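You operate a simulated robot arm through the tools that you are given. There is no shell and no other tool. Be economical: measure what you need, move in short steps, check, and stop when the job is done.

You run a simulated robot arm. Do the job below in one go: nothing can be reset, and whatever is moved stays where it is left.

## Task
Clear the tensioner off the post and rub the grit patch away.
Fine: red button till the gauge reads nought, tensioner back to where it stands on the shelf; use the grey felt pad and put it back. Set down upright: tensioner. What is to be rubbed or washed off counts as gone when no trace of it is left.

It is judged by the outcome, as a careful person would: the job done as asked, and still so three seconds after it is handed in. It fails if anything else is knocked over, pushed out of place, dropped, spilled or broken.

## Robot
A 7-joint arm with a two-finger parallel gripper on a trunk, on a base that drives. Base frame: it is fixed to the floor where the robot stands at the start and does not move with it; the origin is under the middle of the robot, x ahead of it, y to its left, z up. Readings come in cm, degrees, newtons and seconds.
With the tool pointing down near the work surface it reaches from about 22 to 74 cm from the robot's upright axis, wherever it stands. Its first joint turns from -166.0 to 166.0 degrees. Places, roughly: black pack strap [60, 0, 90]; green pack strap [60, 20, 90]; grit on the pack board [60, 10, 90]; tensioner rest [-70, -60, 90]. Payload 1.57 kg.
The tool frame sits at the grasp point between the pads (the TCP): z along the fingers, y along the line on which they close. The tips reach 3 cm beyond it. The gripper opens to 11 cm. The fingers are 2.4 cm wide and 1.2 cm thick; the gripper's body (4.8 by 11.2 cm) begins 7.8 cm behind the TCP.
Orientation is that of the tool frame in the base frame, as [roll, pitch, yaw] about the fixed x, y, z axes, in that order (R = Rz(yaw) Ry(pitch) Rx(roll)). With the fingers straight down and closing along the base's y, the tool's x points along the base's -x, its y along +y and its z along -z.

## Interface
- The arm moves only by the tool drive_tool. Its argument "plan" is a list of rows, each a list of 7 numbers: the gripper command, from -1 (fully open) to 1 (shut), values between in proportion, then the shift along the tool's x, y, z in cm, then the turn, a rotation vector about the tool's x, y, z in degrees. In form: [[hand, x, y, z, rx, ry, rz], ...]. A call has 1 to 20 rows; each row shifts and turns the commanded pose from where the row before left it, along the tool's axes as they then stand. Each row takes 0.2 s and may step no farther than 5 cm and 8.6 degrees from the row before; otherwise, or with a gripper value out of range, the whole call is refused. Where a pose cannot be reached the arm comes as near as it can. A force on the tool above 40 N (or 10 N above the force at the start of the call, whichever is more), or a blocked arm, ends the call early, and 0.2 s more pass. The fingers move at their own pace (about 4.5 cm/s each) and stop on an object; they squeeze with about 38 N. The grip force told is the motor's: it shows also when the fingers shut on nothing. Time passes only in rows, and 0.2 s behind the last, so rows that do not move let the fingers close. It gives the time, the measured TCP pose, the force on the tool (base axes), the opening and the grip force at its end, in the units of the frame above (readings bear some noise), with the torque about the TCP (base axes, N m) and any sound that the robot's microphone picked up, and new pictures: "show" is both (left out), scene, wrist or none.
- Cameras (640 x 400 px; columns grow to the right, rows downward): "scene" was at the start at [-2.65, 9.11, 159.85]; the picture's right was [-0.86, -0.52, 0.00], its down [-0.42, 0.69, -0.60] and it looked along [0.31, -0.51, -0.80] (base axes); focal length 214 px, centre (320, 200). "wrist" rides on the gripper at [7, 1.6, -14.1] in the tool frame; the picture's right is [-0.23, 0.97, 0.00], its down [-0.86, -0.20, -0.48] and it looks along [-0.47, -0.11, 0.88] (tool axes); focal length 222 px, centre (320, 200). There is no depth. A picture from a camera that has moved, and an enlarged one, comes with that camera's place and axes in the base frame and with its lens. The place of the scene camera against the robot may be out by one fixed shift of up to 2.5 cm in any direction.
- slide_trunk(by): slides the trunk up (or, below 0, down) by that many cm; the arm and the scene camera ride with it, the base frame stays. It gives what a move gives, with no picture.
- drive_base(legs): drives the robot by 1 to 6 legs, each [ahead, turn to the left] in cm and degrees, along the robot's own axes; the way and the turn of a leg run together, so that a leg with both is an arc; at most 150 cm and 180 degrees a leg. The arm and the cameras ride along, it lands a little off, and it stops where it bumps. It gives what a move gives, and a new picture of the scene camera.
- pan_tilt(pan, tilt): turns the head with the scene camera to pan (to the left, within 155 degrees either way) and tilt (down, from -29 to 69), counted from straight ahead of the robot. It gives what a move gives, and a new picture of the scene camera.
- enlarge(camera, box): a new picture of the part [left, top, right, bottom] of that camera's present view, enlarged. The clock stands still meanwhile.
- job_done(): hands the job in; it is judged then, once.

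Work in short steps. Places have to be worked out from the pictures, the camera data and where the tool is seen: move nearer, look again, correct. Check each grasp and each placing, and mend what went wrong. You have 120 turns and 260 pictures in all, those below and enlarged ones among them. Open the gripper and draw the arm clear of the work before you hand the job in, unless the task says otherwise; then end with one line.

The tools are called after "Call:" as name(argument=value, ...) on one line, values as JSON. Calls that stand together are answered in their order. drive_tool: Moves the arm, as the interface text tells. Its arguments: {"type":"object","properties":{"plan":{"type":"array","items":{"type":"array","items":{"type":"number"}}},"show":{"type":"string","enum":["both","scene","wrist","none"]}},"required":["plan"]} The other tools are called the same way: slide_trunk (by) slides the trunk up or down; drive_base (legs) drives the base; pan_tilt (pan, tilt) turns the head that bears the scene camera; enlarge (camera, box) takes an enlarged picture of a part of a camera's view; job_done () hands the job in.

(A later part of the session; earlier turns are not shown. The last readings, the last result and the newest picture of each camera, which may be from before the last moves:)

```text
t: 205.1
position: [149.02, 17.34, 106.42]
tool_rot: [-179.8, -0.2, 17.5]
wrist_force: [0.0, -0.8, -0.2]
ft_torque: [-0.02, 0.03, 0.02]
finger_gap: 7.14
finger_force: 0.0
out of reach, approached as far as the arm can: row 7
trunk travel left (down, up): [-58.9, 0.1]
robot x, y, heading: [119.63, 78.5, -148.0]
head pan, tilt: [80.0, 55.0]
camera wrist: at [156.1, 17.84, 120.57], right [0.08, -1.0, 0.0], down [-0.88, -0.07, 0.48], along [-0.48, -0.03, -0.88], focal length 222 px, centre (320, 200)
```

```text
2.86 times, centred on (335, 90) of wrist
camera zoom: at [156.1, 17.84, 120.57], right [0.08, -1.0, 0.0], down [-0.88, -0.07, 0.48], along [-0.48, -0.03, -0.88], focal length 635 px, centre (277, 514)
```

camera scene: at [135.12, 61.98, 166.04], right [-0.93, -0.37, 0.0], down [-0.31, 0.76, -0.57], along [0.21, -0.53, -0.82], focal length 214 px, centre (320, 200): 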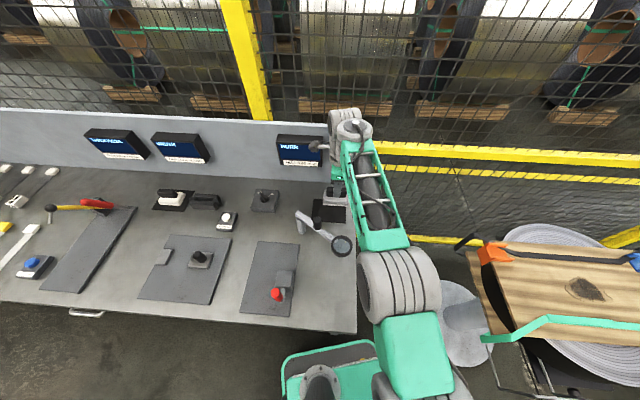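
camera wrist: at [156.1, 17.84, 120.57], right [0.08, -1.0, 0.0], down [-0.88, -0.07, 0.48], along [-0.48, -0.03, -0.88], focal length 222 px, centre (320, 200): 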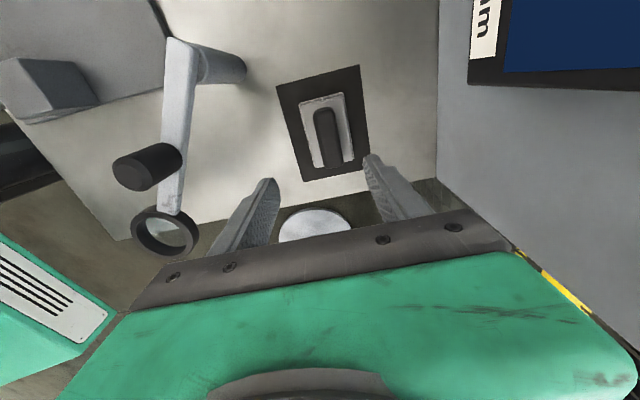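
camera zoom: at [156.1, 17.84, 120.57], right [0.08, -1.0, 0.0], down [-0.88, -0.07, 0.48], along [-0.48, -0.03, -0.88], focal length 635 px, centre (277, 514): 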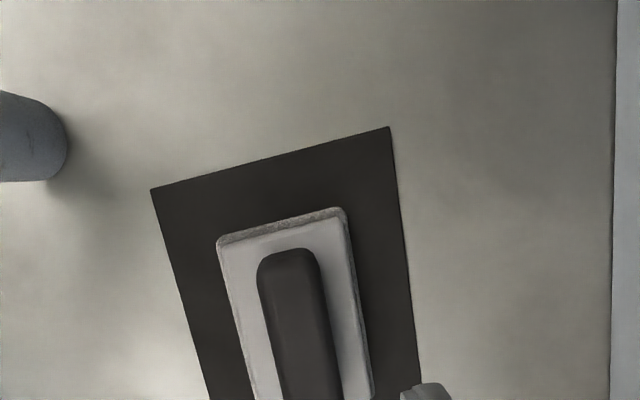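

The pad is back on its mat in nearly its original spot. I draw the arm in along the same path and drive back out toward the packing bench to inspect the grey block there.

Call:
drive_tool(plan=[[-0.3, -4, -0.5, 0, 0, 0, 0], [-0.3, -4, -0.5, 0, 0, 0, 0], [-0.3, -4, -0.3, 0, 0, 0, 0], [-0.3, -4, 0, 0, 0, 0, 0], [-0.3, -4, 0, 0, 0, 0, 0], [-0.3, -2.2, -4.2, -0.6, 0, 0, 0], [-0.3, -2.2, -4.2, -0.6, 0, 0, 0], [-0.3, -2.2, -4.2, -0.6, 0, 0, 0], [-0.3, -2.2, -4.2, -0.6, 0, 0, 0], [-0.3, -2.2, -4.2, -0.6, 0, 0, 0], [-0.3, -2.2, -4.2, -0.6, 0, 0, 0], [-0.3, -2.2, -4.2, -0.6, 0, 0, 0], [-0.3, -2.2, -4.2, -0.6, 0, 0, 0], [-0.3, -2.2, -4.2, -0.6, 0, 0, 0]], show="none")

Call:
drive_base(legs=[[-48, 0], [0, -16.4], [110, 0], [61, 0], [0, 70]])

```text
t: 208.1
position: [98.69, 41.21, 114.59]
tool_rot: [-179.7, -0.3, 17.4]
wrist_force: [0.8, -0.6, -0.4]
ft_torque: [-0.03, -0.03, -0.03]
finger_gap: 7.15
finger_force: 0.1
out of reach, approached as far as the arm can: row 9, 12, 13
trunk travel left (down, up): [-58.9, 0.1]
robot x, y, heading: [119.64, 78.44, -148.3]
head pan, tilt: [80.0, 55.0]
```

```text
t: 223.2
position: [15.34, 20.31, 114.45]
tool_rot: [-179.7, -0.4, 72.9]
wrist_force: [0.0, -0.3, -0.1]
ft_torque: [-0.01, 0.02, -0.01]
finger_gap: 7.18
finger_force: 0.1
trunk travel left (down, up): [-58.9, 0.1]
robot x, y, heading: [-3.31, 58.87, -92.6]
head pan, tilt: [80.0, 55.0]
camera scene: at [18.56, 62.48, 166.04], right [-0.22, -0.98, 0.0], down [-0.8, 0.18, -0.57], along [0.56, -0.13, -0.82], focal length 214 px, centre (320, 200)
```

scene: 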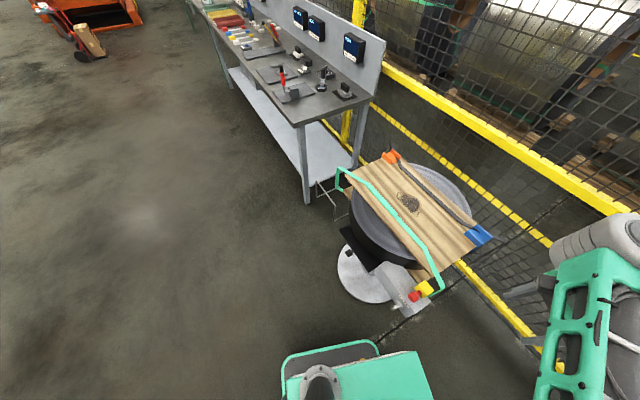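

Next: ahead 56 cm, turn right 32°, ahead 20 cm, then face the bench.

Call:
drive_base(legs=[[56, 0], [0, -33], [20, 0], [0, -38]])

Call:
pan_tilt(pan=-5, tilt=45)

Call:
enlarge(camera="scene", box=[200, 100, 420, 240])

```text
t: 231.0
position: [-48.42, -43.75, 114.49]
tool_rot: [-179.8, -0.3, 1.4]
wrist_force: [-0.1, -0.2, 0.3]
ft_torque: [-0.03, 0.02, 0.03]
finger_gap: 7.15
finger_force: 0.1
trunk travel left (down, up): [-58.9, 0.1]
robot x, y, heading: [-17.96, -13.34, -164.5]
head pan, tilt: [80.0, 55.0]
camera scene: at [-7.65, -33.88, 166.05], right [-0.99, -0.1, 0.0], down [-0.08, 0.81, -0.57], along [0.06, -0.57, -0.82], focal length 214 px, centre (320, 200)
```

scene: 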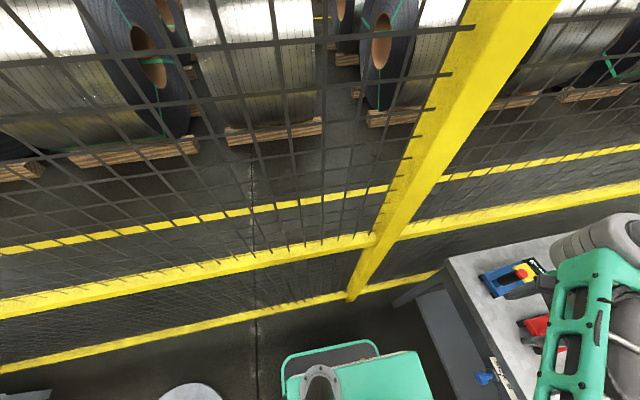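

```text
t: 232.6
position: [-48.19, -43.7, 114.44]
tool_rot: [-179.7, -0.2, 1.5]
wrist_force: [-0.4, -0.5, -0.5]
ft_torque: [-0.01, 0.0, 0.02]
finger_gap: 7.17
finger_force: 0.0
trunk travel left (down, up): [-58.9, 0.1]
robot x, y, heading: [-17.84, -13.47, -164.4]
head pan, tilt: [-5.0, 45.0]
camera scene: at [-16.36, -28.26, 167.39], right [-0.19, 0.98, 0.0], down [0.69, 0.13, -0.71], along [-0.69, -0.13, -0.71], focal length 214 px, centre (320, 200)
```

scene: 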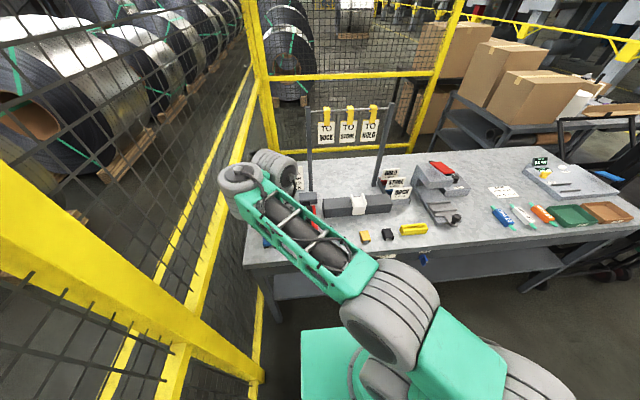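

```text
2.86 times, centred on (310, 170) of scene
camera zoom: at [-16.36, -28.26, 167.39], right [-0.19, 0.98, 0.0], down [0.69, 0.13, -0.71], along [-0.69, -0.13, -0.71], focal length 613 px, centre (349, 286)
```

zoom: 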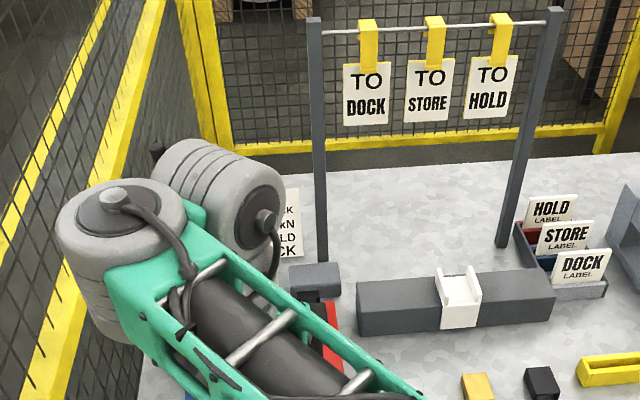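

The block stands free in front of the sign post's left rod. I drive 11 cm closer and use the wrist camera on it.

Call:
drive_base(legs=[[11, 0]])

Call:
enlarge(camera="wrist", box=[0, 0, 640, 400])

```text
t: 233.8
position: [-59.13, -46.65, 114.48]
tool_rot: [-179.7, -0.3, 1.4]
wrist_force: [-0.2, 1.3, -0.2]
ft_torque: [-0.01, 0.0, 0.01]
finger_gap: 7.15
finger_force: 0.1
trunk travel left (down, up): [-58.9, 0.1]
robot x, y, heading: [-28.47, -16.33, -164.3]
head pan, tilt: [-5.0, 45.0]
camera scene: at [-27.17, -31.31, 167.39], right [-0.19, 0.98, 0.0], down [0.7, 0.13, -0.71], along [-0.69, -0.13, -0.71], focal length 214 px, centre (320, 200)
```

scene: 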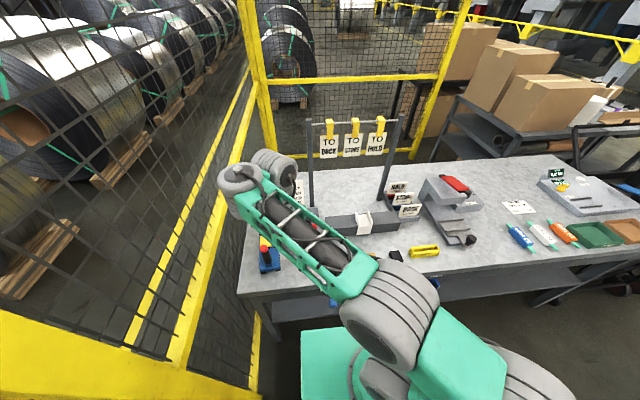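

```text
1.00 times, centred on (320, 200) of wrist (not enlarged: the box is as wide or as high as the picture)
camera zoom: at [-52.32, -48.36, 128.68], right [-0.21, -0.98, -0.01], down [-0.86, 0.18, 0.47], along [-0.46, 0.1, -0.88], focal length 222 px, centre (320, 200)
```

zoom: 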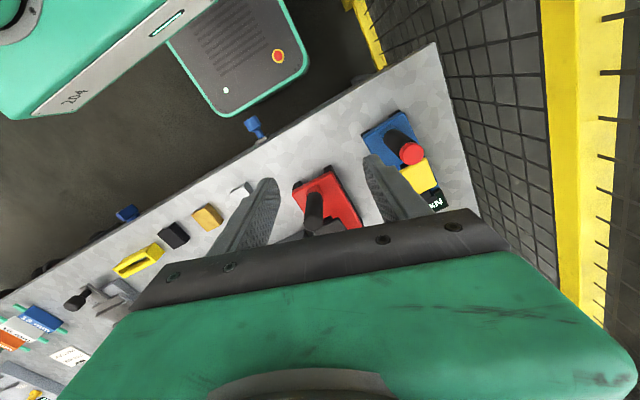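

I move the tool to (-80, -37) and rotate it 90° so that the wrist camera hangs beside the block.

Call:
drive_tool(plan=[[-0.3, -4.15, -2.05, 0, 0, 0, 0], [-0.3, -4.15, -2.05, 0, 0, 0, 0], [-0.3, -4.15, -2.05, 0, 0, 0, 0], [-0.3, -4.15, -2.05, 0, 0, 0, 0], [-0.3, -4.15, -2.05, 0, 0, 0, 0], [-0.3, 0, 0, 0, 0, 0, 8.1], [-0.3, 0, 0, 0, 0, 0, 8.1], [-0.3, 0, 0, 0, 0, 0, 8.1], [-0.3, 0, 0, 0, 0, 0, 8.1], [-0.3, 0, 0, 0, 0, 0, 8.1], [-0.3, 0, 0, 0, 0, 0, 8.1], [-0.3, 0, 0, 0, 0, 0, 8.1], [-0.3, 0, 0, 0, 0, 0, 8.1], [-0.3, 0, 0, 0, 0, 0, 8.1], [-0.3, 0, 0, 0, 0, 0, 8.1], [-0.3, 0, 0, 0, 0, 0, 8.1], [-0.3, 0, 0, 0, 0, 0, 0]], show="both")

```text
t: 237.4
position: [-80.23, -36.9, 114.54]
tool_rot: [-179.8, 0.3, -87.8]
wrist_force: [-0.2, 0.6, -0.3]
ft_torque: [0.0, 0.01, -0.01]
finger_gap: 7.15
finger_force: 0.1
trunk travel left (down, up): [-58.9, 0.1]
robot x, y, heading: [-28.99, -16.34, -164.1]
head pan, tilt: [-5.0, 45.0]
camera scene: at [-27.07, -31.27, 167.39], right [-0.19, 0.98, 0.0], down [0.69, 0.13, -0.71], along [-0.69, -0.13, -0.71], focal length 214 px, centre (320, 200)
camera wrist: at [-81.6, -44.13, 128.61], right [-0.98, 0.19, 0.0], down [0.17, 0.86, 0.48], along [0.1, 0.47, -0.87], focal length 222 px, centre (320, 200)
```

scene: 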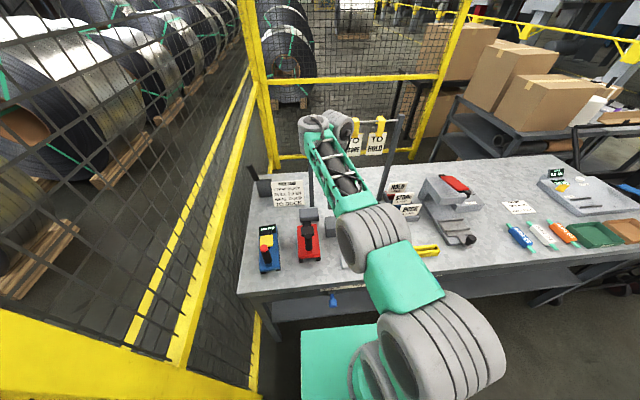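
wrist: 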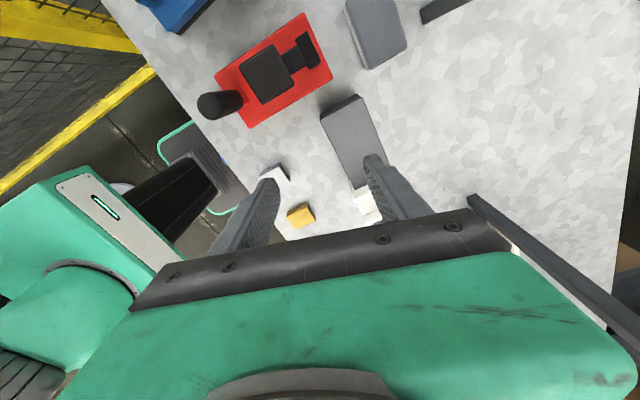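

Call:
enlarge(camera="wrist", box=[290, 0, 450, 100])

Call:
enlarge(camera="scene", box=[255, 170, 355, 260])

```text
4.00 times, centred on (370, 50) of wrist
camera zoom: at [-81.6, -44.13, 128.61], right [-0.98, 0.19, 0.0], down [0.17, 0.86, 0.48], along [0.1, 0.47, -0.87], focal length 888 px, centre (120, 800)
```

zoom: 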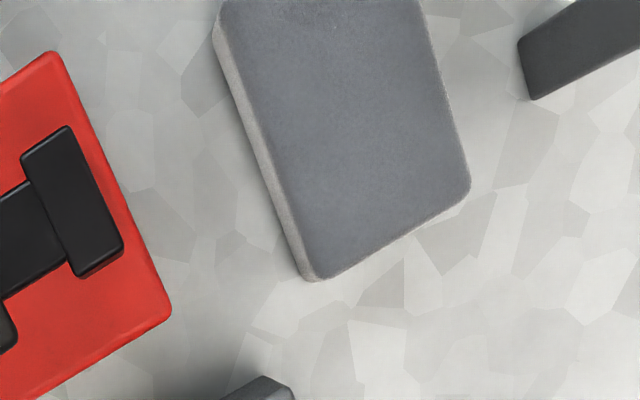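

```text
4.44 times, centred on (305, 215) of scene
camera zoom: at [-27.07, -31.27, 167.39], right [-0.19, 0.98, 0.0], down [0.69, 0.13, -0.71], along [-0.69, -0.13, -0.71], focal length 953 px, centre (387, 133)
```

zoom: 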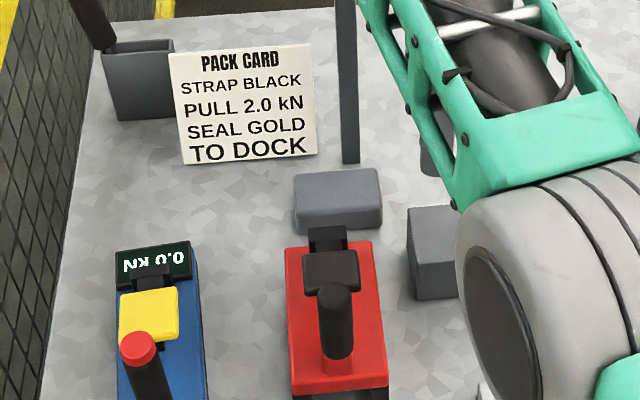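

Close up, its fuzzy edges show it is the felt pad: about 8.8 × 5.7 cm, centred near (-89.8, -48.7), with the sign rod just behind. I'll grip its ends with the hand tilted 15° back toward me so the wrist clears the rod; first rotate to yaw 16° and tilt.

Call:
drive_tool(plan=[[-1, 0, 0, 0, 0, 0, -8], [-1, 0, 0, 0, 0, 0, -8], [-1, 0, 0, 0, 0, 0, -8], [-1, 0, 0, 0, 0, 0, -8], [-1, 0, 0, 0, 0, 0, -8], [-1, 0, 0, 0, 0, 0, -8], [-1, 0, 0, 0, 0, 0, -8], [-1, 0, 0, 0, 0, 0, -8], [-1, 0, 0, 0, 0, 0, -8], [-1, 0, 0, 0, 0, 0, -8], [-1, 0, 0, 0, 0, 0, -8], [-1, 0, 0, 0, 0, 0, -8], [-1, 0, 0, 0, 0, 0, -8.1], [-1, 0, 0, 0, 0, -7.5, 0], [-1, 0, 0, 0, 0, -7.5, 0], [-1, 0, 0, 0, 0, 0, 0]], show="wrist")

```text
t: 240.8
position: [-80.16, -36.94, 114.39]
tool_rot: [-179.8, 14.6, 16.5]
wrist_force: [-0.3, -0.3, 0.2]
ft_torque: [0.01, 0.02, -0.02]
finger_gap: 10.98
finger_force: 0.1
trunk travel left (down, up): [-58.9, 0.1]
robot x, y, heading: [-28.78, -16.69, -164.3]
head pan, tilt: [-5.0, 45.0]
camera wrist: at [-69.79, -35.76, 126.38], right [0.06, -1.0, 0.05], down [-0.73, -0.01, 0.68], along [-0.68, -0.08, -0.73], focal length 222 px, centre (320, 200)
```

wrist: 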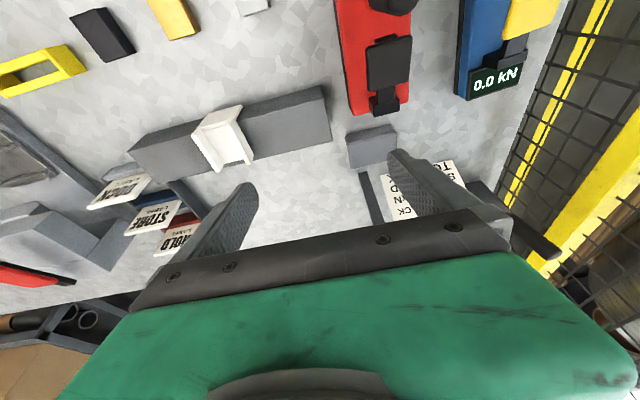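

Excellent view: pad, rod behind it, clear space at both ends. I move above the pad to z≈104, keeping the tilt.

Call:
drive_tool(plan=[[-1, -2.4, 2.1, 3.3, 0, 0, 0], [-1, -2.4, 2.1, 3.3, 0, 0, 0], [-1, -2.4, 2.1, 3.3, 0, 0, 0], [-1, -2.4, 2.1, 3.3, 0, 0, 0], [-1, 0, 0, 0, 0, 0, 0]], show="both")

Call:
enlarge(camera="wrist", box=[200, 90, 440, 240])

Call:
enlarge(camera="scene", box=[255, 120, 405, 240])

```text
t: 242.0
position: [-89.88, -48.66, 104.22]
tool_rot: [-179.7, 14.8, 16.3]
wrist_force: [0.3, 0.1, 0.3]
ft_torque: [0.03, 0.01, 0.03]
finger_gap: 11.02
finger_force: 0.1
trunk travel left (down, up): [-58.9, 0.1]
robot x, y, heading: [-28.75, -16.56, -164.4]
head pan, tilt: [-5.0, 45.0]
camera scene: at [-27.06, -31.27, 167.39], right [-0.19, 0.98, 0.0], down [0.69, 0.13, -0.71], along [-0.69, -0.13, -0.71], focal length 214 px, centre (320, 200)
camera wrist: at [-79.62, -47.36, 116.11], right [0.06, -1.0, 0.05], down [-0.73, -0.01, 0.68], along [-0.68, -0.08, -0.73], focal length 222 px, centre (320, 200)
```

scene: 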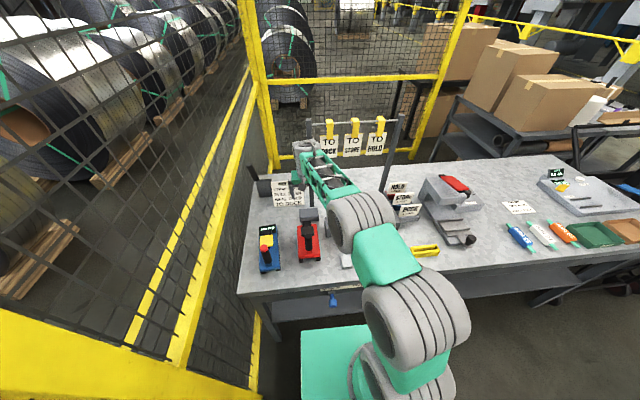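
wrist: 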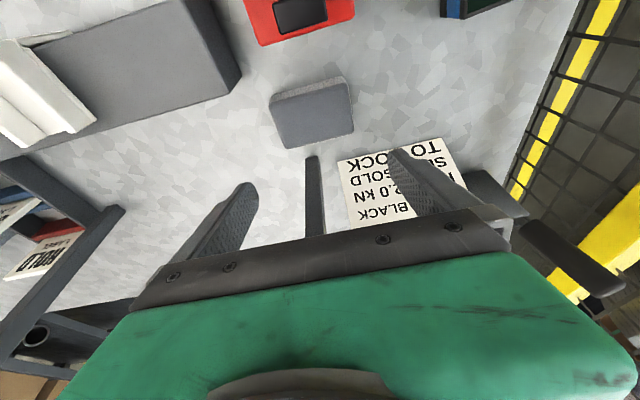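

```text
2.67 times, centred on (320, 165) of wrist
camera zoom: at [-79.62, -47.36, 116.11], right [0.06, -1.0, 0.05], down [-0.73, -0.01, 0.68], along [-0.68, -0.08, -0.73], focal length 592 px, centre (320, 293)
```

zoom: 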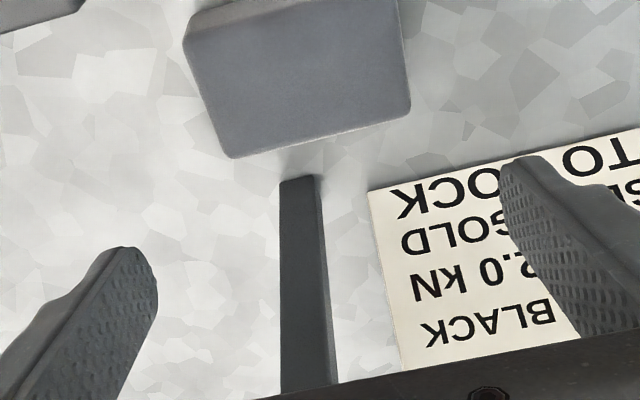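

```text
3.33 times, centred on (330, 180) of scene
camera zoom: at [-27.06, -31.27, 167.39], right [-0.19, 0.98, 0.0], down [0.69, 0.13, -0.71], along [-0.69, -0.13, -0.71], focal length 715 px, centre (287, 267)
```

zoom: 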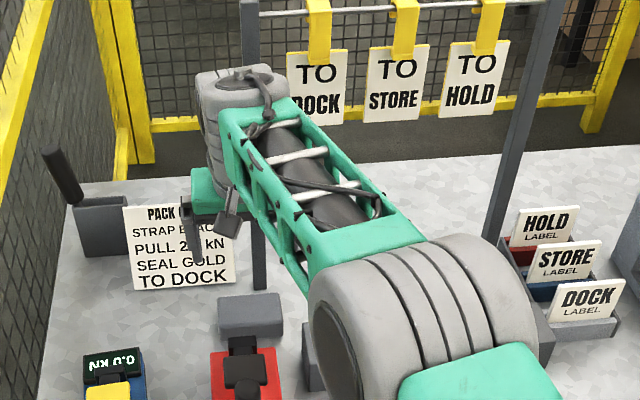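

Pad centre refined to (-89.3, -48.5). I descend vertically around its ends to TCP z≈94.

Call:
drive_tool(plan=[[-1, 1.2, 0, 2.7, 0, 0, 0], [-1, 1.0, 0, 2.7, 0, 0, 0], [-1, 0.8, 0, 2.6, 0, 0, 0], [-1, 0.35, 0, 1.3, 0, 0, 0], [-1, 0, 0, 0, 0, 0, 0]], show="both")

Call:
enlarge(camera="wrist", box=[160, 80, 480, 280])

```text
t: 243.2
position: [-88.97, -48.28, 94.25]
tool_rot: [-179.8, 14.6, 16.4]
wrist_force: [0.3, -0.4, -0.7]
ft_torque: [0.0, 0.05, -0.01]
finger_gap: 11.01
finger_force: 0.0
trunk travel left (down, up): [-58.9, 0.1]
robot x, y, heading: [-28.57, -16.8, -164.2]
head pan, tilt: [-5.0, 45.0]
camera scene: at [-27.07, -31.28, 167.39], right [-0.19, 0.98, 0.0], down [0.69, 0.13, -0.71], along [-0.69, -0.13, -0.71], focal length 214 px, centre (320, 200)
camera wrist: at [-78.57, -47.06, 106.15], right [0.06, -1.0, 0.05], down [-0.73, -0.01, 0.68], along [-0.68, -0.08, -0.73], focal length 222 px, centre (320, 200)
```

scene: 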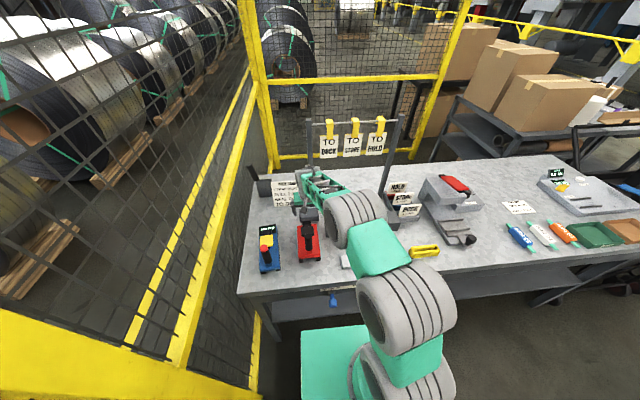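
wrist: 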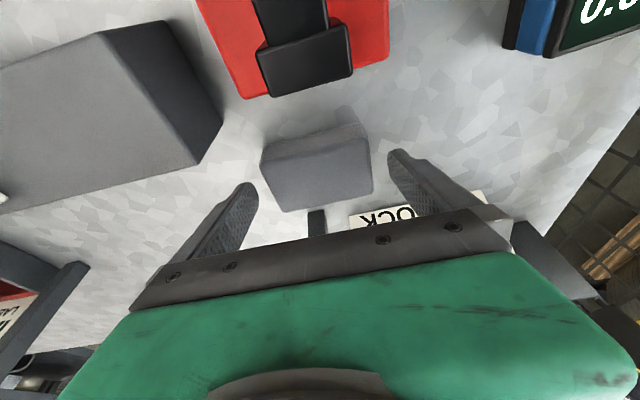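

```text
2.00 times, centred on (320, 180) of wrist
camera zoom: at [-78.57, -47.06, 106.15], right [0.06, -1.0, 0.05], down [-0.73, -0.01, 0.68], along [-0.68, -0.08, -0.73], focal length 444 px, centre (320, 240)
```

zoom: 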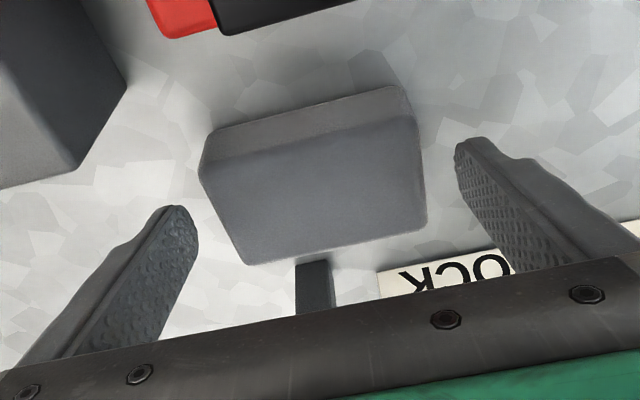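

Nicely straddled. I nudge 0.3 cm sideways, lower 0.4 cm and close.

Call:
drive_tool(plan=[[-1, 0.1, -0.3, 0.4, 0, 0, 0], [-0.6, 0, 0, 0, 0, 0, 0], [0, 0, 0, 0, 0, 0, 0], [1, 0, 0, 0, 0, 0, 0], [1, 0, 0, 0, 0, 0, 0], [1, 0, 0, 0, 0, 0, 0]], show="wrist")

```text
t: 244.6
position: [-89.03, -47.96, 93.74]
tool_rot: [-179.7, 14.6, 16.4]
wrist_force: [-0.7, 0.2, -0.4]
ft_torque: [0.03, 0.0, 0.02]
finger_gap: 8.9
finger_force: 37.3
trunk travel left (down, up): [-58.9, 0.1]
robot x, y, heading: [-28.55, -16.17, -164.1]
head pan, tilt: [-5.0, 45.0]
camera wrist: at [-78.7, -46.71, 105.75], right [0.06, -1.0, 0.05], down [-0.73, -0.01, 0.68], along [-0.68, -0.08, -0.73], focal length 222 px, centre (320, 200)
```

wrist: 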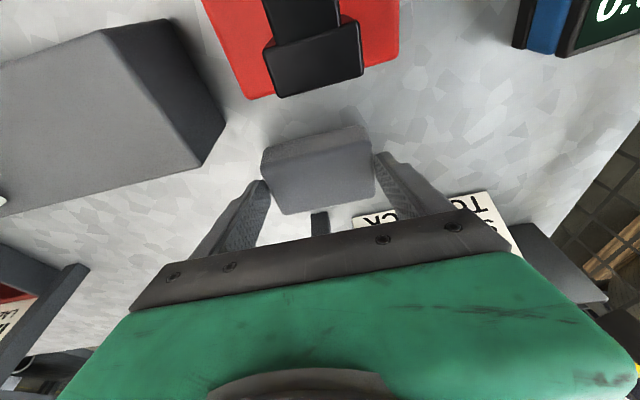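

Gripped at 8.9 cm. I lift straight up 12 cm and check.

Call:
drive_tool(plan=[[1, -0.25, 0, -0.97, 0, 0, 0], [1, -0.25, 0, -0.97, 0, 0, 0], [1, -0.5, 0, -1.9, 0, 0, 0], [1, -0.5, 0, -1.9, 0, 0, 0], [1, 0, 0, -3, 0, 0, 0], [1, 0, 0, -3, 0, 0, 0], [1, 0, 0, 0, 0, 0, 0]], show="both")

Call:
enlarge(camera="scene", box=[255, 150, 405, 260])

```text
t: 246.2
position: [-87.62, -47.71, 105.81]
tool_rot: [-179.8, 14.6, 16.3]
wrist_force: [0.1, 0.5, -1.7]
ft_torque: [0.0, 0.0, 0.01]
finger_gap: 8.9
finger_force: 37.5
trunk travel left (down, up): [-58.9, 0.1]
robot x, y, heading: [-28.94, -16.42, -164.1]
head pan, tilt: [-5.0, 45.0]
camera scene: at [-27.08, -31.28, 167.39], right [-0.19, 0.98, 0.0], down [0.69, 0.13, -0.71], along [-0.69, -0.13, -0.71], focal length 214 px, centre (320, 200)
camera wrist: at [-77.3, -46.49, 117.62], right [0.06, -1.0, 0.05], down [-0.73, -0.01, 0.68], along [-0.68, -0.08, -0.73], focal length 222 px, centre (320, 200)
```

scene: 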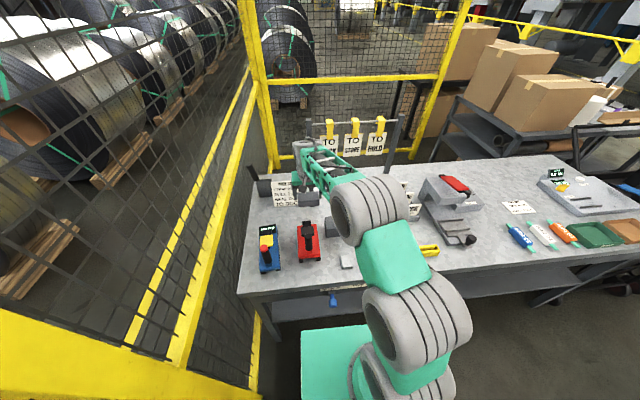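
wrist: 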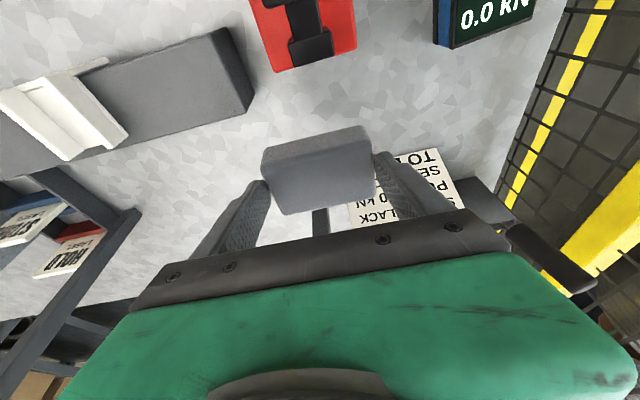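

```text
3.64 times, centred on (330, 205) of scene
camera zoom: at [-27.08, -31.28, 167.39], right [-0.19, 0.98, 0.0], down [0.69, 0.13, -0.71], along [-0.69, -0.13, -0.71], focal length 780 px, centre (284, 182)
```

zoom: 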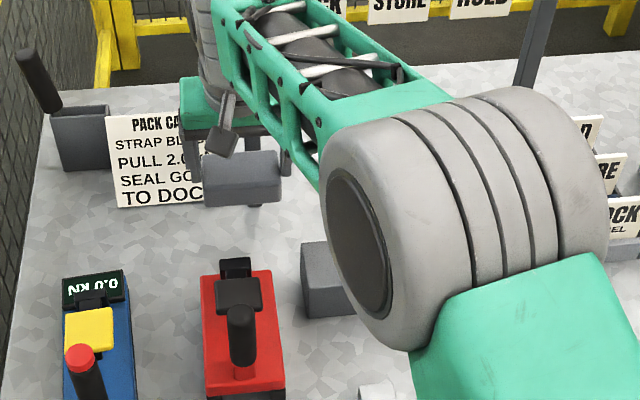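

Pad firmly held. I rise to z≈114 and draw the arm in over the tools, then drive back to the board (reverse, turn right 180°, ahead).

Call:
drive_tool(plan=[[1, -1.05, 0, -3.97, 0, 0, 0], [1, -1.05, 0, -3.97, 0, 0, 0], [1, 4.2, -0.92, -1.1, 0, 0, 0], [1, 4.2, -0.92, -1.1, 0, 0, 0], [1, 4.2, -0.92, -1.1, 0, 0, 0], [1, 4.2, -0.92, -1.1, 0, 0, 0], [1, 4.2, -0.92, -1.1, 0, 0, 0], [1, 4.2, -0.92, -1.1, 0, 0, 0], [1, 0, 0, 0, 0, 0, 0]], show="none")

Call:
drive_base(legs=[[-20, 0], [0, -180], [10, 0]])

Call:
pan_tilt(pan=-5, tilt=58)

```text
t: 248.2
position: [-64.3, -34.86, 113.91]
tool_rot: [-179.7, 14.6, 16.3]
wrist_force: [-0.3, -0.4, -0.3]
ft_torque: [0.0, 0.01, 0.0]
finger_gap: 8.89
finger_force: 37.7
trunk travel left (down, up): [-58.9, 0.1]
robot x, y, heading: [-28.42, -16.12, -164.2]
head pan, tilt: [-5.0, 45.0]
```

```text
t: 257.9
position: [35.49, 11.22, 113.93]
tool_rot: [-179.7, 14.5, -162.2]
wrist_force: [-0.4, 0.9, 0.1]
ft_torque: [0.04, -0.01, 0.03]
finger_gap: 8.91
finger_force: 37.5
trunk travel left (down, up): [-58.9, 0.1]
robot x, y, heading: [0.35, -8.13, 17.1]
head pan, tilt: [-5.0, 45.0]
camera scene: at [-2.39, 6.66, 167.39], right [0.21, -0.98, 0.0], down [-0.69, -0.15, -0.71], along [0.69, 0.15, -0.71], focal length 214 px, centre (320, 200)
```

scene: 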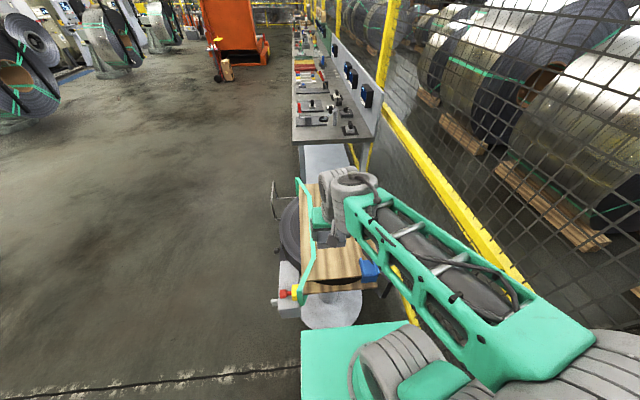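

```text
t: 258.6
position: [35.43, 11.25, 113.89]
tool_rot: [-179.8, 14.7, -162.2]
wrist_force: [-0.7, 0.1, -0.7]
ft_torque: [-0.02, 0.03, 0.02]
finger_gap: 8.88
finger_force: 37.6
trunk travel left (down, up): [-58.9, 0.1]
robot x, y, heading: [0.24, -8.5, 17.3]
head pan, tilt: [-5.0, 58.0]
camera scene: at [-3.71, 6.37, 165.68], right [0.21, -0.98, 0.0], down [-0.83, -0.18, -0.53], along [0.52, 0.11, -0.85], focal length 214 px, centre (320, 200)
```

scene: 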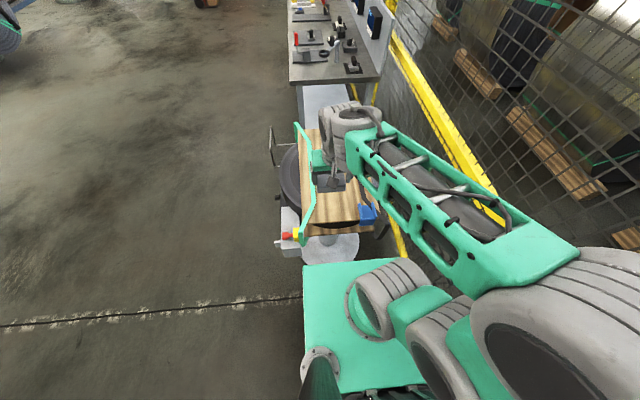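

Now over to the grit: I translate above it keeping the tilt and lower to z≈97.5.

Call:
drive_tool(plan=[[1, -3.95, -0.83, 1.03, 0, 0, 0], [1, -3.95, -0.83, 1.03, 0, 0, 0], [1, -3.95, -0.83, 1.03, 0, 0, 0], [1, -3.95, -0.83, 1.03, 0, 0, 0], [1, -3.95, -0.83, 1.03, 0, 0, 0], [1, -3.95, -0.83, 1.03, 0, 0, 0], [1, 0.83, 0, 3.18, 0, 0, 0], [1, 0.83, 0, 3.18, 0, 0, 0], [1, 0.83, 0, 3.18, 0, 0, 0], [1, 0.83, 0, 3.18, 0, 0, 0], [1, 0.83, 0, 3.18, 0, 0, 0], [1, 0, 0, 0, 0, 0, 0]], show="both")

Call:
enlarge(camera="wrist", box=[160, 40, 480, 240])

```text
t: 261.2
position: [60.26, 13.83, 97.22]
tool_rot: [-179.8, 14.6, -162.3]
wrist_force: [1.2, 0.1, -0.4]
ft_torque: [-0.02, 0.01, 0.01]
finger_gap: 8.9
finger_force: 37.9
trunk travel left (down, up): [-58.9, 0.1]
robot x, y, heading: [0.67, -8.09, 17.5]
head pan, tilt: [-5.0, 58.0]
camera scene: at [-3.71, 6.37, 165.68], right [0.21, -0.98, 0.0], down [-0.83, -0.18, -0.53], along [0.52, 0.11, -0.85], focal length 214 px, centre (320, 200)
camera wrist: at [49.86, 12.15, 109.26], right [-0.09, 0.99, 0.05], down [0.73, 0.03, 0.68], along [0.67, 0.1, -0.73], focal length 222 px, centre (320, 200)
```

scene: 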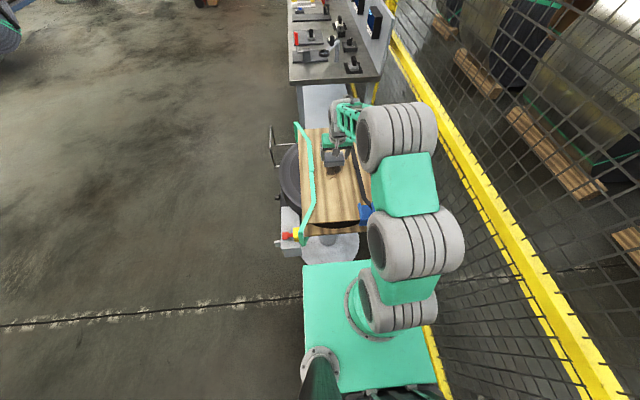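
wrist: 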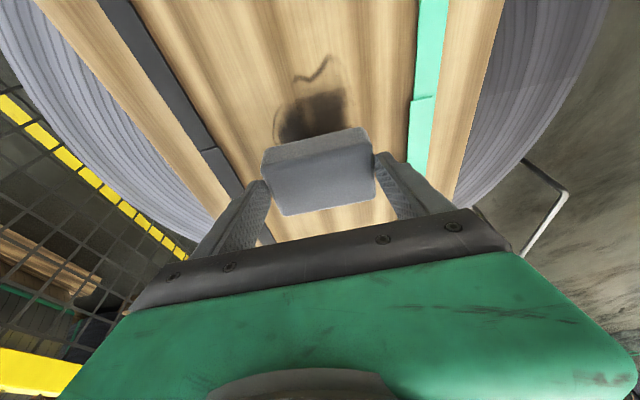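

```text
2.00 times, centred on (320, 140) of wrist
camera zoom: at [49.86, 12.15, 109.26], right [-0.09, 0.99, 0.05], down [0.73, 0.03, 0.68], along [0.67, 0.1, -0.73], focal length 444 px, centre (320, 320)
```

zoom: 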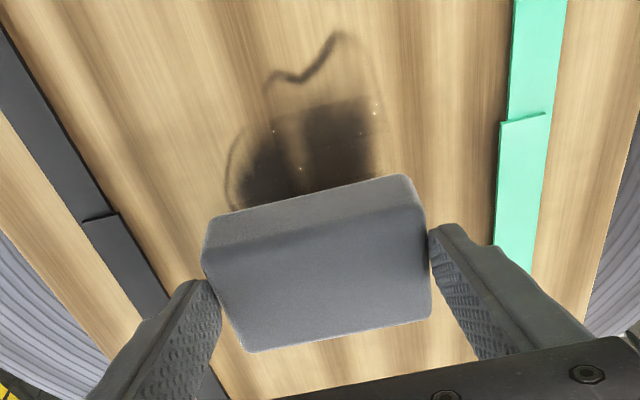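

Well aligned between the straps. I lower to contact.

Call:
drive_tool(plan=[[1, 0.18, 0, 0.68, 0, 0, 0], [1, 0.18, 0, 0.68, 0, 0, 0], [1, 0.1, 0, 0.39, 0, 0, 0], [1, 0.08, 0, 0.29, 0, 0, 0], [1, 0, 0, 0, 0, 0, 0]], show="none")

```text
t: 262.4
position: [60.27, 13.92, 95.37]
tool_rot: [-179.8, 14.6, -162.2]
wrist_force: [0.7, 0.2, -0.3]
ft_torque: [0.0, 0.02, 0.02]
finger_gap: 8.92
finger_force: 38.0
trunk travel left (down, up): [-58.9, 0.1]
robot x, y, heading: [0.41, -8.13, 17.2]
head pan, tilt: [-5.0, 58.0]
```

Call:
drive_tool(plan=[[1, 0.08, 0, 0.29, 0, 0, 0], [1, 0.08, 0, 0.29, 0, 0, 0], [1, 0.05, 0, 0.2, 0, 0, 0], [1, 0.05, 0, 0.2, 0, 0, 0], [1, 0, 0, 0, 0, 0, 0]], show="none")

```text
t: 263.6
position: [60.33, 13.86, 94.73]
tool_rot: [-179.8, 15.0, -162.3]
wrist_force: [-5.1, -0.3, 23.0]
ft_torque: [-0.17, 0.48, 0.0]
finger_gap: 8.87
finger_force: 38.7
trunk travel left (down, up): [-58.9, 0.1]
robot x, y, heading: [0.2, -8.26, 17.1]
head pan, tilt: [-5.0, 58.0]
```

Contact at 23 N. I ease slightly and stroke along the board.

Call:
drive_tool(plan=[[1, -0.03, 0, -0.12, 0, 0, 0], [1, -0.968, 0, 0.252, 0, 0, 0], [1, -0.968, 0, 0.252, 0, 0, 0], [1, -0.968, 0, 0.252, 0, 0, 0], [1, -0.968, 0, 0.252, 0, 0, 0], [1, -0.968, 0, 0.252, 0, 0, 0], [1, -0.968, 0, 0.252, 0, 0, 0], [1, 0.968, 0, -0.252, 0, 0, 0], [1, 0.968, 0, -0.252, 0, 0, 0], [1, 0.968, 0, -0.252, 0, 0, 0], [1, 0.968, 0, -0.252, 0, 0, 0], [1, 0.968, 0, -0.252, 0, 0, 0], [1, 0.968, 0, -0.252, 0, 0, 0]], show="wrist")

Call:
enlarge(camera="scene", box=[280, 100, 400, 260])

```text
t: 266.4
position: [60.39, 13.81, 94.62]
tool_rot: [-179.8, 14.9, -162.2]
wrist_force: [8.6, 2.3, 24.2]
ft_torque: [0.09, -0.5, 0.03]
finger_gap: 8.88
finger_force: 37.6
trunk travel left (down, up): [-58.9, 0.1]
robot x, y, heading: [0.18, -8.27, 17.1]
head pan, tilt: [-5.0, 58.0]
camera wrist: at [49.96, 12.23, 106.59], right [-0.09, 0.99, 0.05], down [0.73, 0.03, 0.68], along [0.68, 0.1, -0.73], focal length 222 px, centre (320, 200)
```

wrist: 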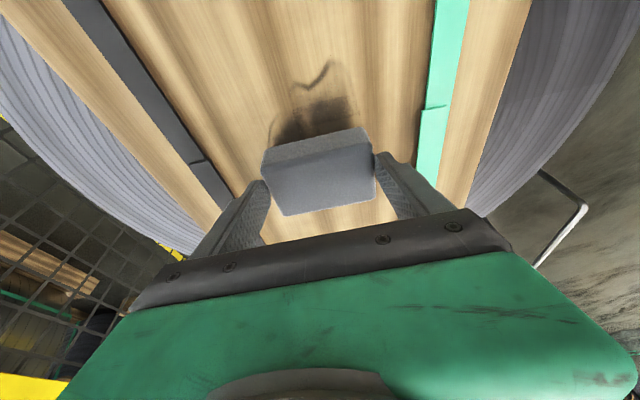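

```text
2.50 times, centred on (340, 180) of scene
camera zoom: at [-3.83, 6.32, 165.69], right [0.21, -0.98, 0.0], down [-0.83, -0.18, -0.53], along [0.52, 0.11, -0.85], focal length 536 px, centre (270, 250)
```

zoom: 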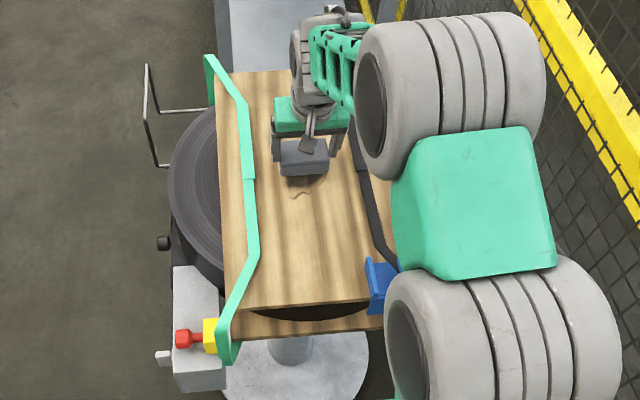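

Works smoothly. I stroke to the near end and back, several full-length passes.

Call:
drive_tool(plan=[[1, 0.968, 0, -0.29, 0, 0, 0], [1, 0.968, 0, -0.252, 0, 0, 0], [1, 0.968, 0, -0.252, 0, 0, 0], [1, 0.968, 0, -0.252, 0, 0, 0], [1, 0.968, 0, -0.252, 0, 0, 0], [1, 0.968, 0, -0.252, 0, 0, 0], [1, 0.968, 0, -0.252, 0, 0, 0], [1, -0.968, 0, 0.252, 0, 0, 0], [1, -0.968, 0, 0.252, 0, 0, 0], [1, -0.968, 0, 0.252, 0, 0, 0], [1, -0.968, 0, 0.252, 0, 0, 0], [1, -0.968, 0, 0.252, 0, 0, 0], [1, -0.968, 0, 0.252, 0, 0, 0], [1, -0.968, 0, 0.252, 0, 0, 0], [1, -0.968, 0, 0.252, 0, 0, 0], [1, -0.968, 0, 0.252, 0, 0, 0], [1, -0.968, 0, 0.252, 0, 0, 0], [1, -0.968, 0, 0.252, 0, 0, 0], [1, -0.968, 0, 0.252, 0, 0, 0]], show="wrist")

Call:
enlarge(camera="wrist", box=[200, 0, 440, 150])

```text
t: 268.2
position: [54.28, 12.0, 94.62]
tool_rot: [-179.8, 14.6, -162.2]
wrist_force: [0.3, 0.3, 11.9]
ft_torque: [0.09, -0.22, 0.05]
finger_gap: 8.91
finger_force: 37.8
trunk travel left (down, up): [-58.9, 0.1]
robot x, y, heading: [0.28, -8.23, 17.0]
head pan, tilt: [-5.0, 58.0]
stopped in row 9: the force on the tool passed its limit at 43 N (the readings are from after the stop); the commanded pose is now the measured one
camera wrist: at [43.93, 10.35, 106.63], right [-0.09, 0.99, 0.05], down [0.73, 0.03, 0.68], along [0.67, 0.1, -0.73], focal length 222 px, centre (320, 200)
```

wrist: 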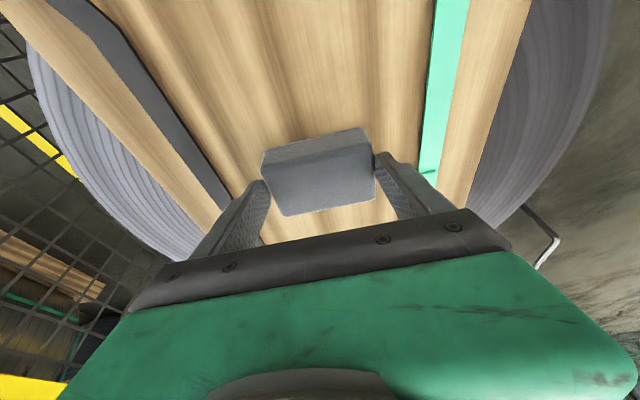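

```text
2.67 times, centred on (320, 75) of wrist
camera zoom: at [43.93, 10.35, 106.63], right [-0.09, 0.99, 0.05], down [0.73, 0.03, 0.68], along [0.67, 0.1, -0.73], focal length 592 px, centre (320, 533)
```

zoom: 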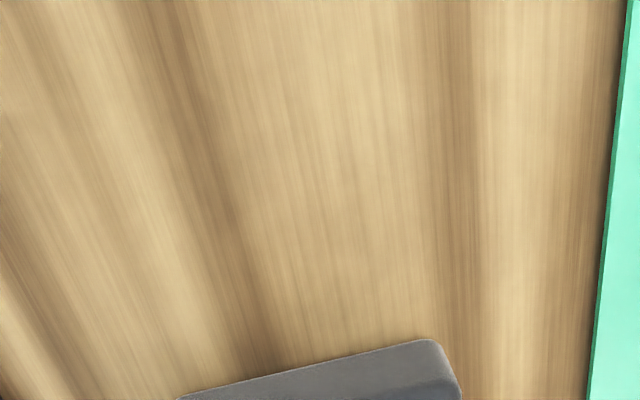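

I ease a little and run the full pass forward.

Call:
drive_tool(plan=[[1, -0.01, 0, -0.05, 0, 0, 0], [1, -0.968, 0, 0.252, 0, 0, 0], [1, -0.968, 0, 0.252, 0, 0, 0], [1, -0.968, 0, 0.252, 0, 0, 0], [1, -0.968, 0, 0.252, 0, 0, 0], [1, -0.968, 0, 0.252, 0, 0, 0], [1, -0.968, 0, 0.252, 0, 0, 0], [1, -0.968, 0, 0.252, 0, 0, 0], [1, -0.968, 0, 0.252, 0, 0, 0], [1, -0.968, 0, 0.252, 0, 0, 0], [1, -0.968, 0, 0.252, 0, 0, 0], [1, -0.968, 0, 0.252, 0, 0, 0], [1, -0.968, 0, 0.252, 0, 0, 0]], show="wrist")

Call:
enlarge(camera="wrist", box=[200, 0, 440, 150])

```text
t: 271.0
position: [65.36, 15.54, 94.85]
tool_rot: [-179.7, 14.4, -162.1]
wrist_force: [-7.7, -2.6, 20.7]
ft_torque: [0.07, 0.0, 0.07]
finger_gap: 8.88
finger_force: 37.4
trunk travel left (down, up): [-58.9, 0.1]
robot x, y, heading: [0.36, -8.1, 17.0]
head pan, tilt: [-5.0, 58.0]
camera wrist: at [55.06, 13.93, 106.65], right [-0.09, 0.99, 0.05], down [0.74, 0.03, 0.68], along [0.67, 0.1, -0.73], focal length 222 px, centre (320, 200)
```

wrist: 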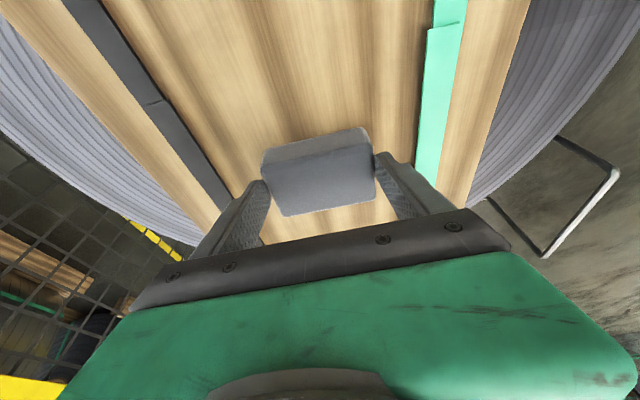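

```text
2.67 times, centred on (320, 75) of wrist
camera zoom: at [55.06, 13.93, 106.65], right [-0.09, 0.99, 0.05], down [0.74, 0.03, 0.68], along [0.67, 0.1, -0.73], focal length 592 px, centre (320, 533)
```

zoom: 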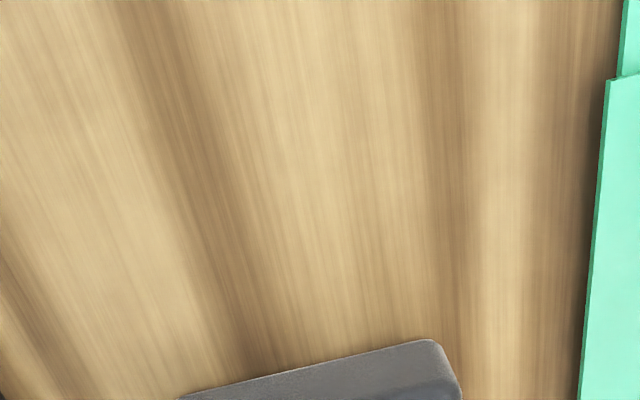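

It works: the swept part is clean. I add side-shifted passes (±1.3 cm) to catch the edges.

Call:
drive_tool(plan=[[1, -0.99, 0, 0.2, 0, 0, 0], [1, -0.968, 0, 0.252, 0, 0, 0], [1, 0, 0.7, 0, 0, 0, 0], [1, 0, 0.6, 0, 0, 0, 0], [1, 0.968, 0, -0.252, 0, 0, 0], [1, 0.968, 0, -0.252, 0, 0, 0], [1, 0.968, 0, -0.252, 0, 0, 0], [1, 0.968, 0, -0.252, 0, 0, 0], [1, 0.968, 0, -0.252, 0, 0, 0], [1, 0.968, 0, -0.252, 0, 0, 0], [1, 0.968, 0, -0.252, 0, 0, 0], [1, 0.968, 0, -0.252, 0, 0, 0], [1, 0.968, 0, -0.252, 0, 0, 0], [1, 0.968, 0, -0.252, 0, 0, 0], [1, 0.968, 0, -0.252, 0, 0, 0], [1, 0.968, 0, -0.252, 0, 0, 0], [1, 0.968, 0, -0.252, 0, 0, 0], [1, 0, 0, 0, 0, 0, 0]], show="none")

```text
t: 274.8
position: [54.63, 13.51, 94.61]
tool_rot: [-179.8, 14.3, -162.2]
wrist_force: [7.4, 2.3, 21.7]
ft_torque: [0.25, -0.47, 0.04]
finger_gap: 8.87
finger_force: 37.8
trunk travel left (down, up): [-58.9, 0.1]
robot x, y, heading: [0.31, -8.38, 17.2]
head pan, tilt: [-5.0, 58.0]
```

Call:
drive_tool(plan=[[1, -0.01, -0.7, -0.06, 0, 0, 0], [1, 0, -0.7, 0, 0, 0, 0], [1, 0, -0.7, 0, 0, 0, 0], [1, 0, -0.6, 0, 0, 0, 0], [1, -0.968, 0, 0.252, 0, 0, 0], [1, -0.968, 0, 0.252, 0, 0, 0], [1, -0.968, 0, 0.252, 0, 0, 0], [1, -0.968, 0, 0.252, 0, 0, 0], [1, -0.968, 0, 0.252, 0, 0, 0], [1, -0.968, 0, 0.252, 0, 0, 0], [1, -0.968, 0, 0.252, 0, 0, 0], [1, -0.968, 0, 0.252, 0, 0, 0], [1, -0.968, 0, 0.252, 0, 0, 0], [1, -0.968, 0, 0.252, 0, 0, 0], [1, -0.968, 0, 0.252, 0, 0, 0], [1, -0.968, 0, 0.252, 0, 0, 0], [1, -0.968, 0, 0.252, 0, 0, 0], [1, 0, 0, 0, 0, 0, 0]], show="none")

Call:
drive_tool(plan=[[1, -0.5, 0, -2, 0, 0, 0], [1, -1, 0, -4, 0, 0, 0], [1, 3, 0, -3.5, 0, 0, 0], [1, 4, 0, -2.5, 0, 0, 0], [1, 4, 0, -2.5, 0, 0, 0], [1, 4, 0, -2.5, 0, 0, 0], [1, 4, 0, -2.5, 0, 0, 0], [1, 4, 0, -2.5, 0, 0, 0]], show="both")

Call:
enlarge(camera="scene", box=[280, 110, 400, 250])

```text
t: 278.6
position: [68.0, 14.91, 94.53]
tool_rot: [-179.7, 14.4, -162.2]
wrist_force: [-1.6, -0.7, 8.7]
ft_torque: [0.02, 0.0, -0.03]
finger_gap: 8.9
finger_force: 38.4
trunk travel left (down, up): [-58.9, 0.1]
robot x, y, heading: [-0.05, -8.41, 17.1]
head pan, tilt: [-5.0, 58.0]
```

```text
t: 280.4
position: [42.67, 6.99, 110.63]
tool_rot: [-179.8, 14.2, -162.2]
wrist_force: [-0.1, 0.3, -0.8]
ft_torque: [0.01, 0.01, 0.0]
finger_gap: 8.88
finger_force: 37.4
trunk travel left (down, up): [-58.9, 0.1]
robot x, y, heading: [0.39, -8.13, 17.0]
head pan, tilt: [-5.0, 58.0]
camera scene: at [-3.84, 6.32, 165.68], right [0.21, -0.98, 0.0], down [-0.83, -0.18, -0.53], along [0.52, 0.11, -0.85], focal length 214 px, centre (320, 200)
camera wrist: at [32.29, 5.32, 122.56], right [-0.09, 0.99, 0.05], down [0.74, 0.03, 0.68], along [0.67, 0.1, -0.74], focal length 222 px, centre (320, 200)
```

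scene: 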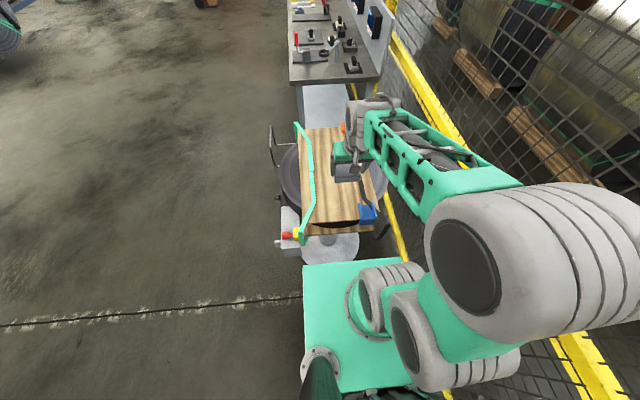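
wrist: 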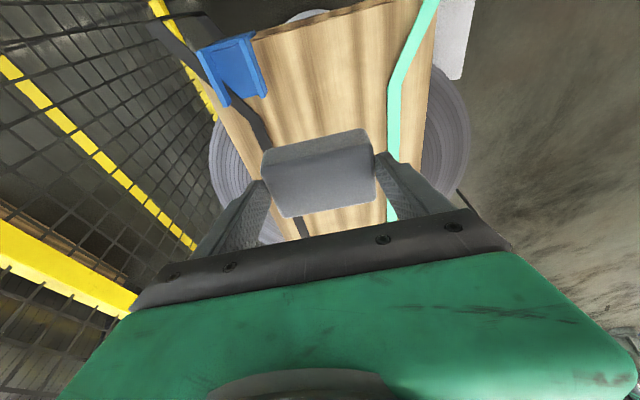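

```text
2.86 times, centred on (340, 180) of scene
camera zoom: at [-3.84, 6.32, 165.68], right [0.21, -0.98, 0.0], down [-0.83, -0.18, -0.53], along [0.52, 0.11, -0.85], focal length 613 px, centre (263, 257)
```

zoom: 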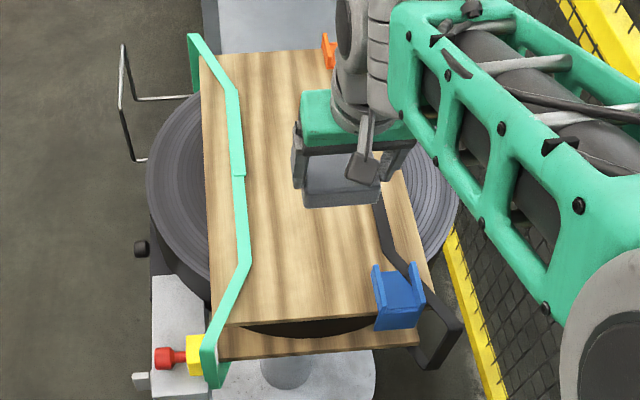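

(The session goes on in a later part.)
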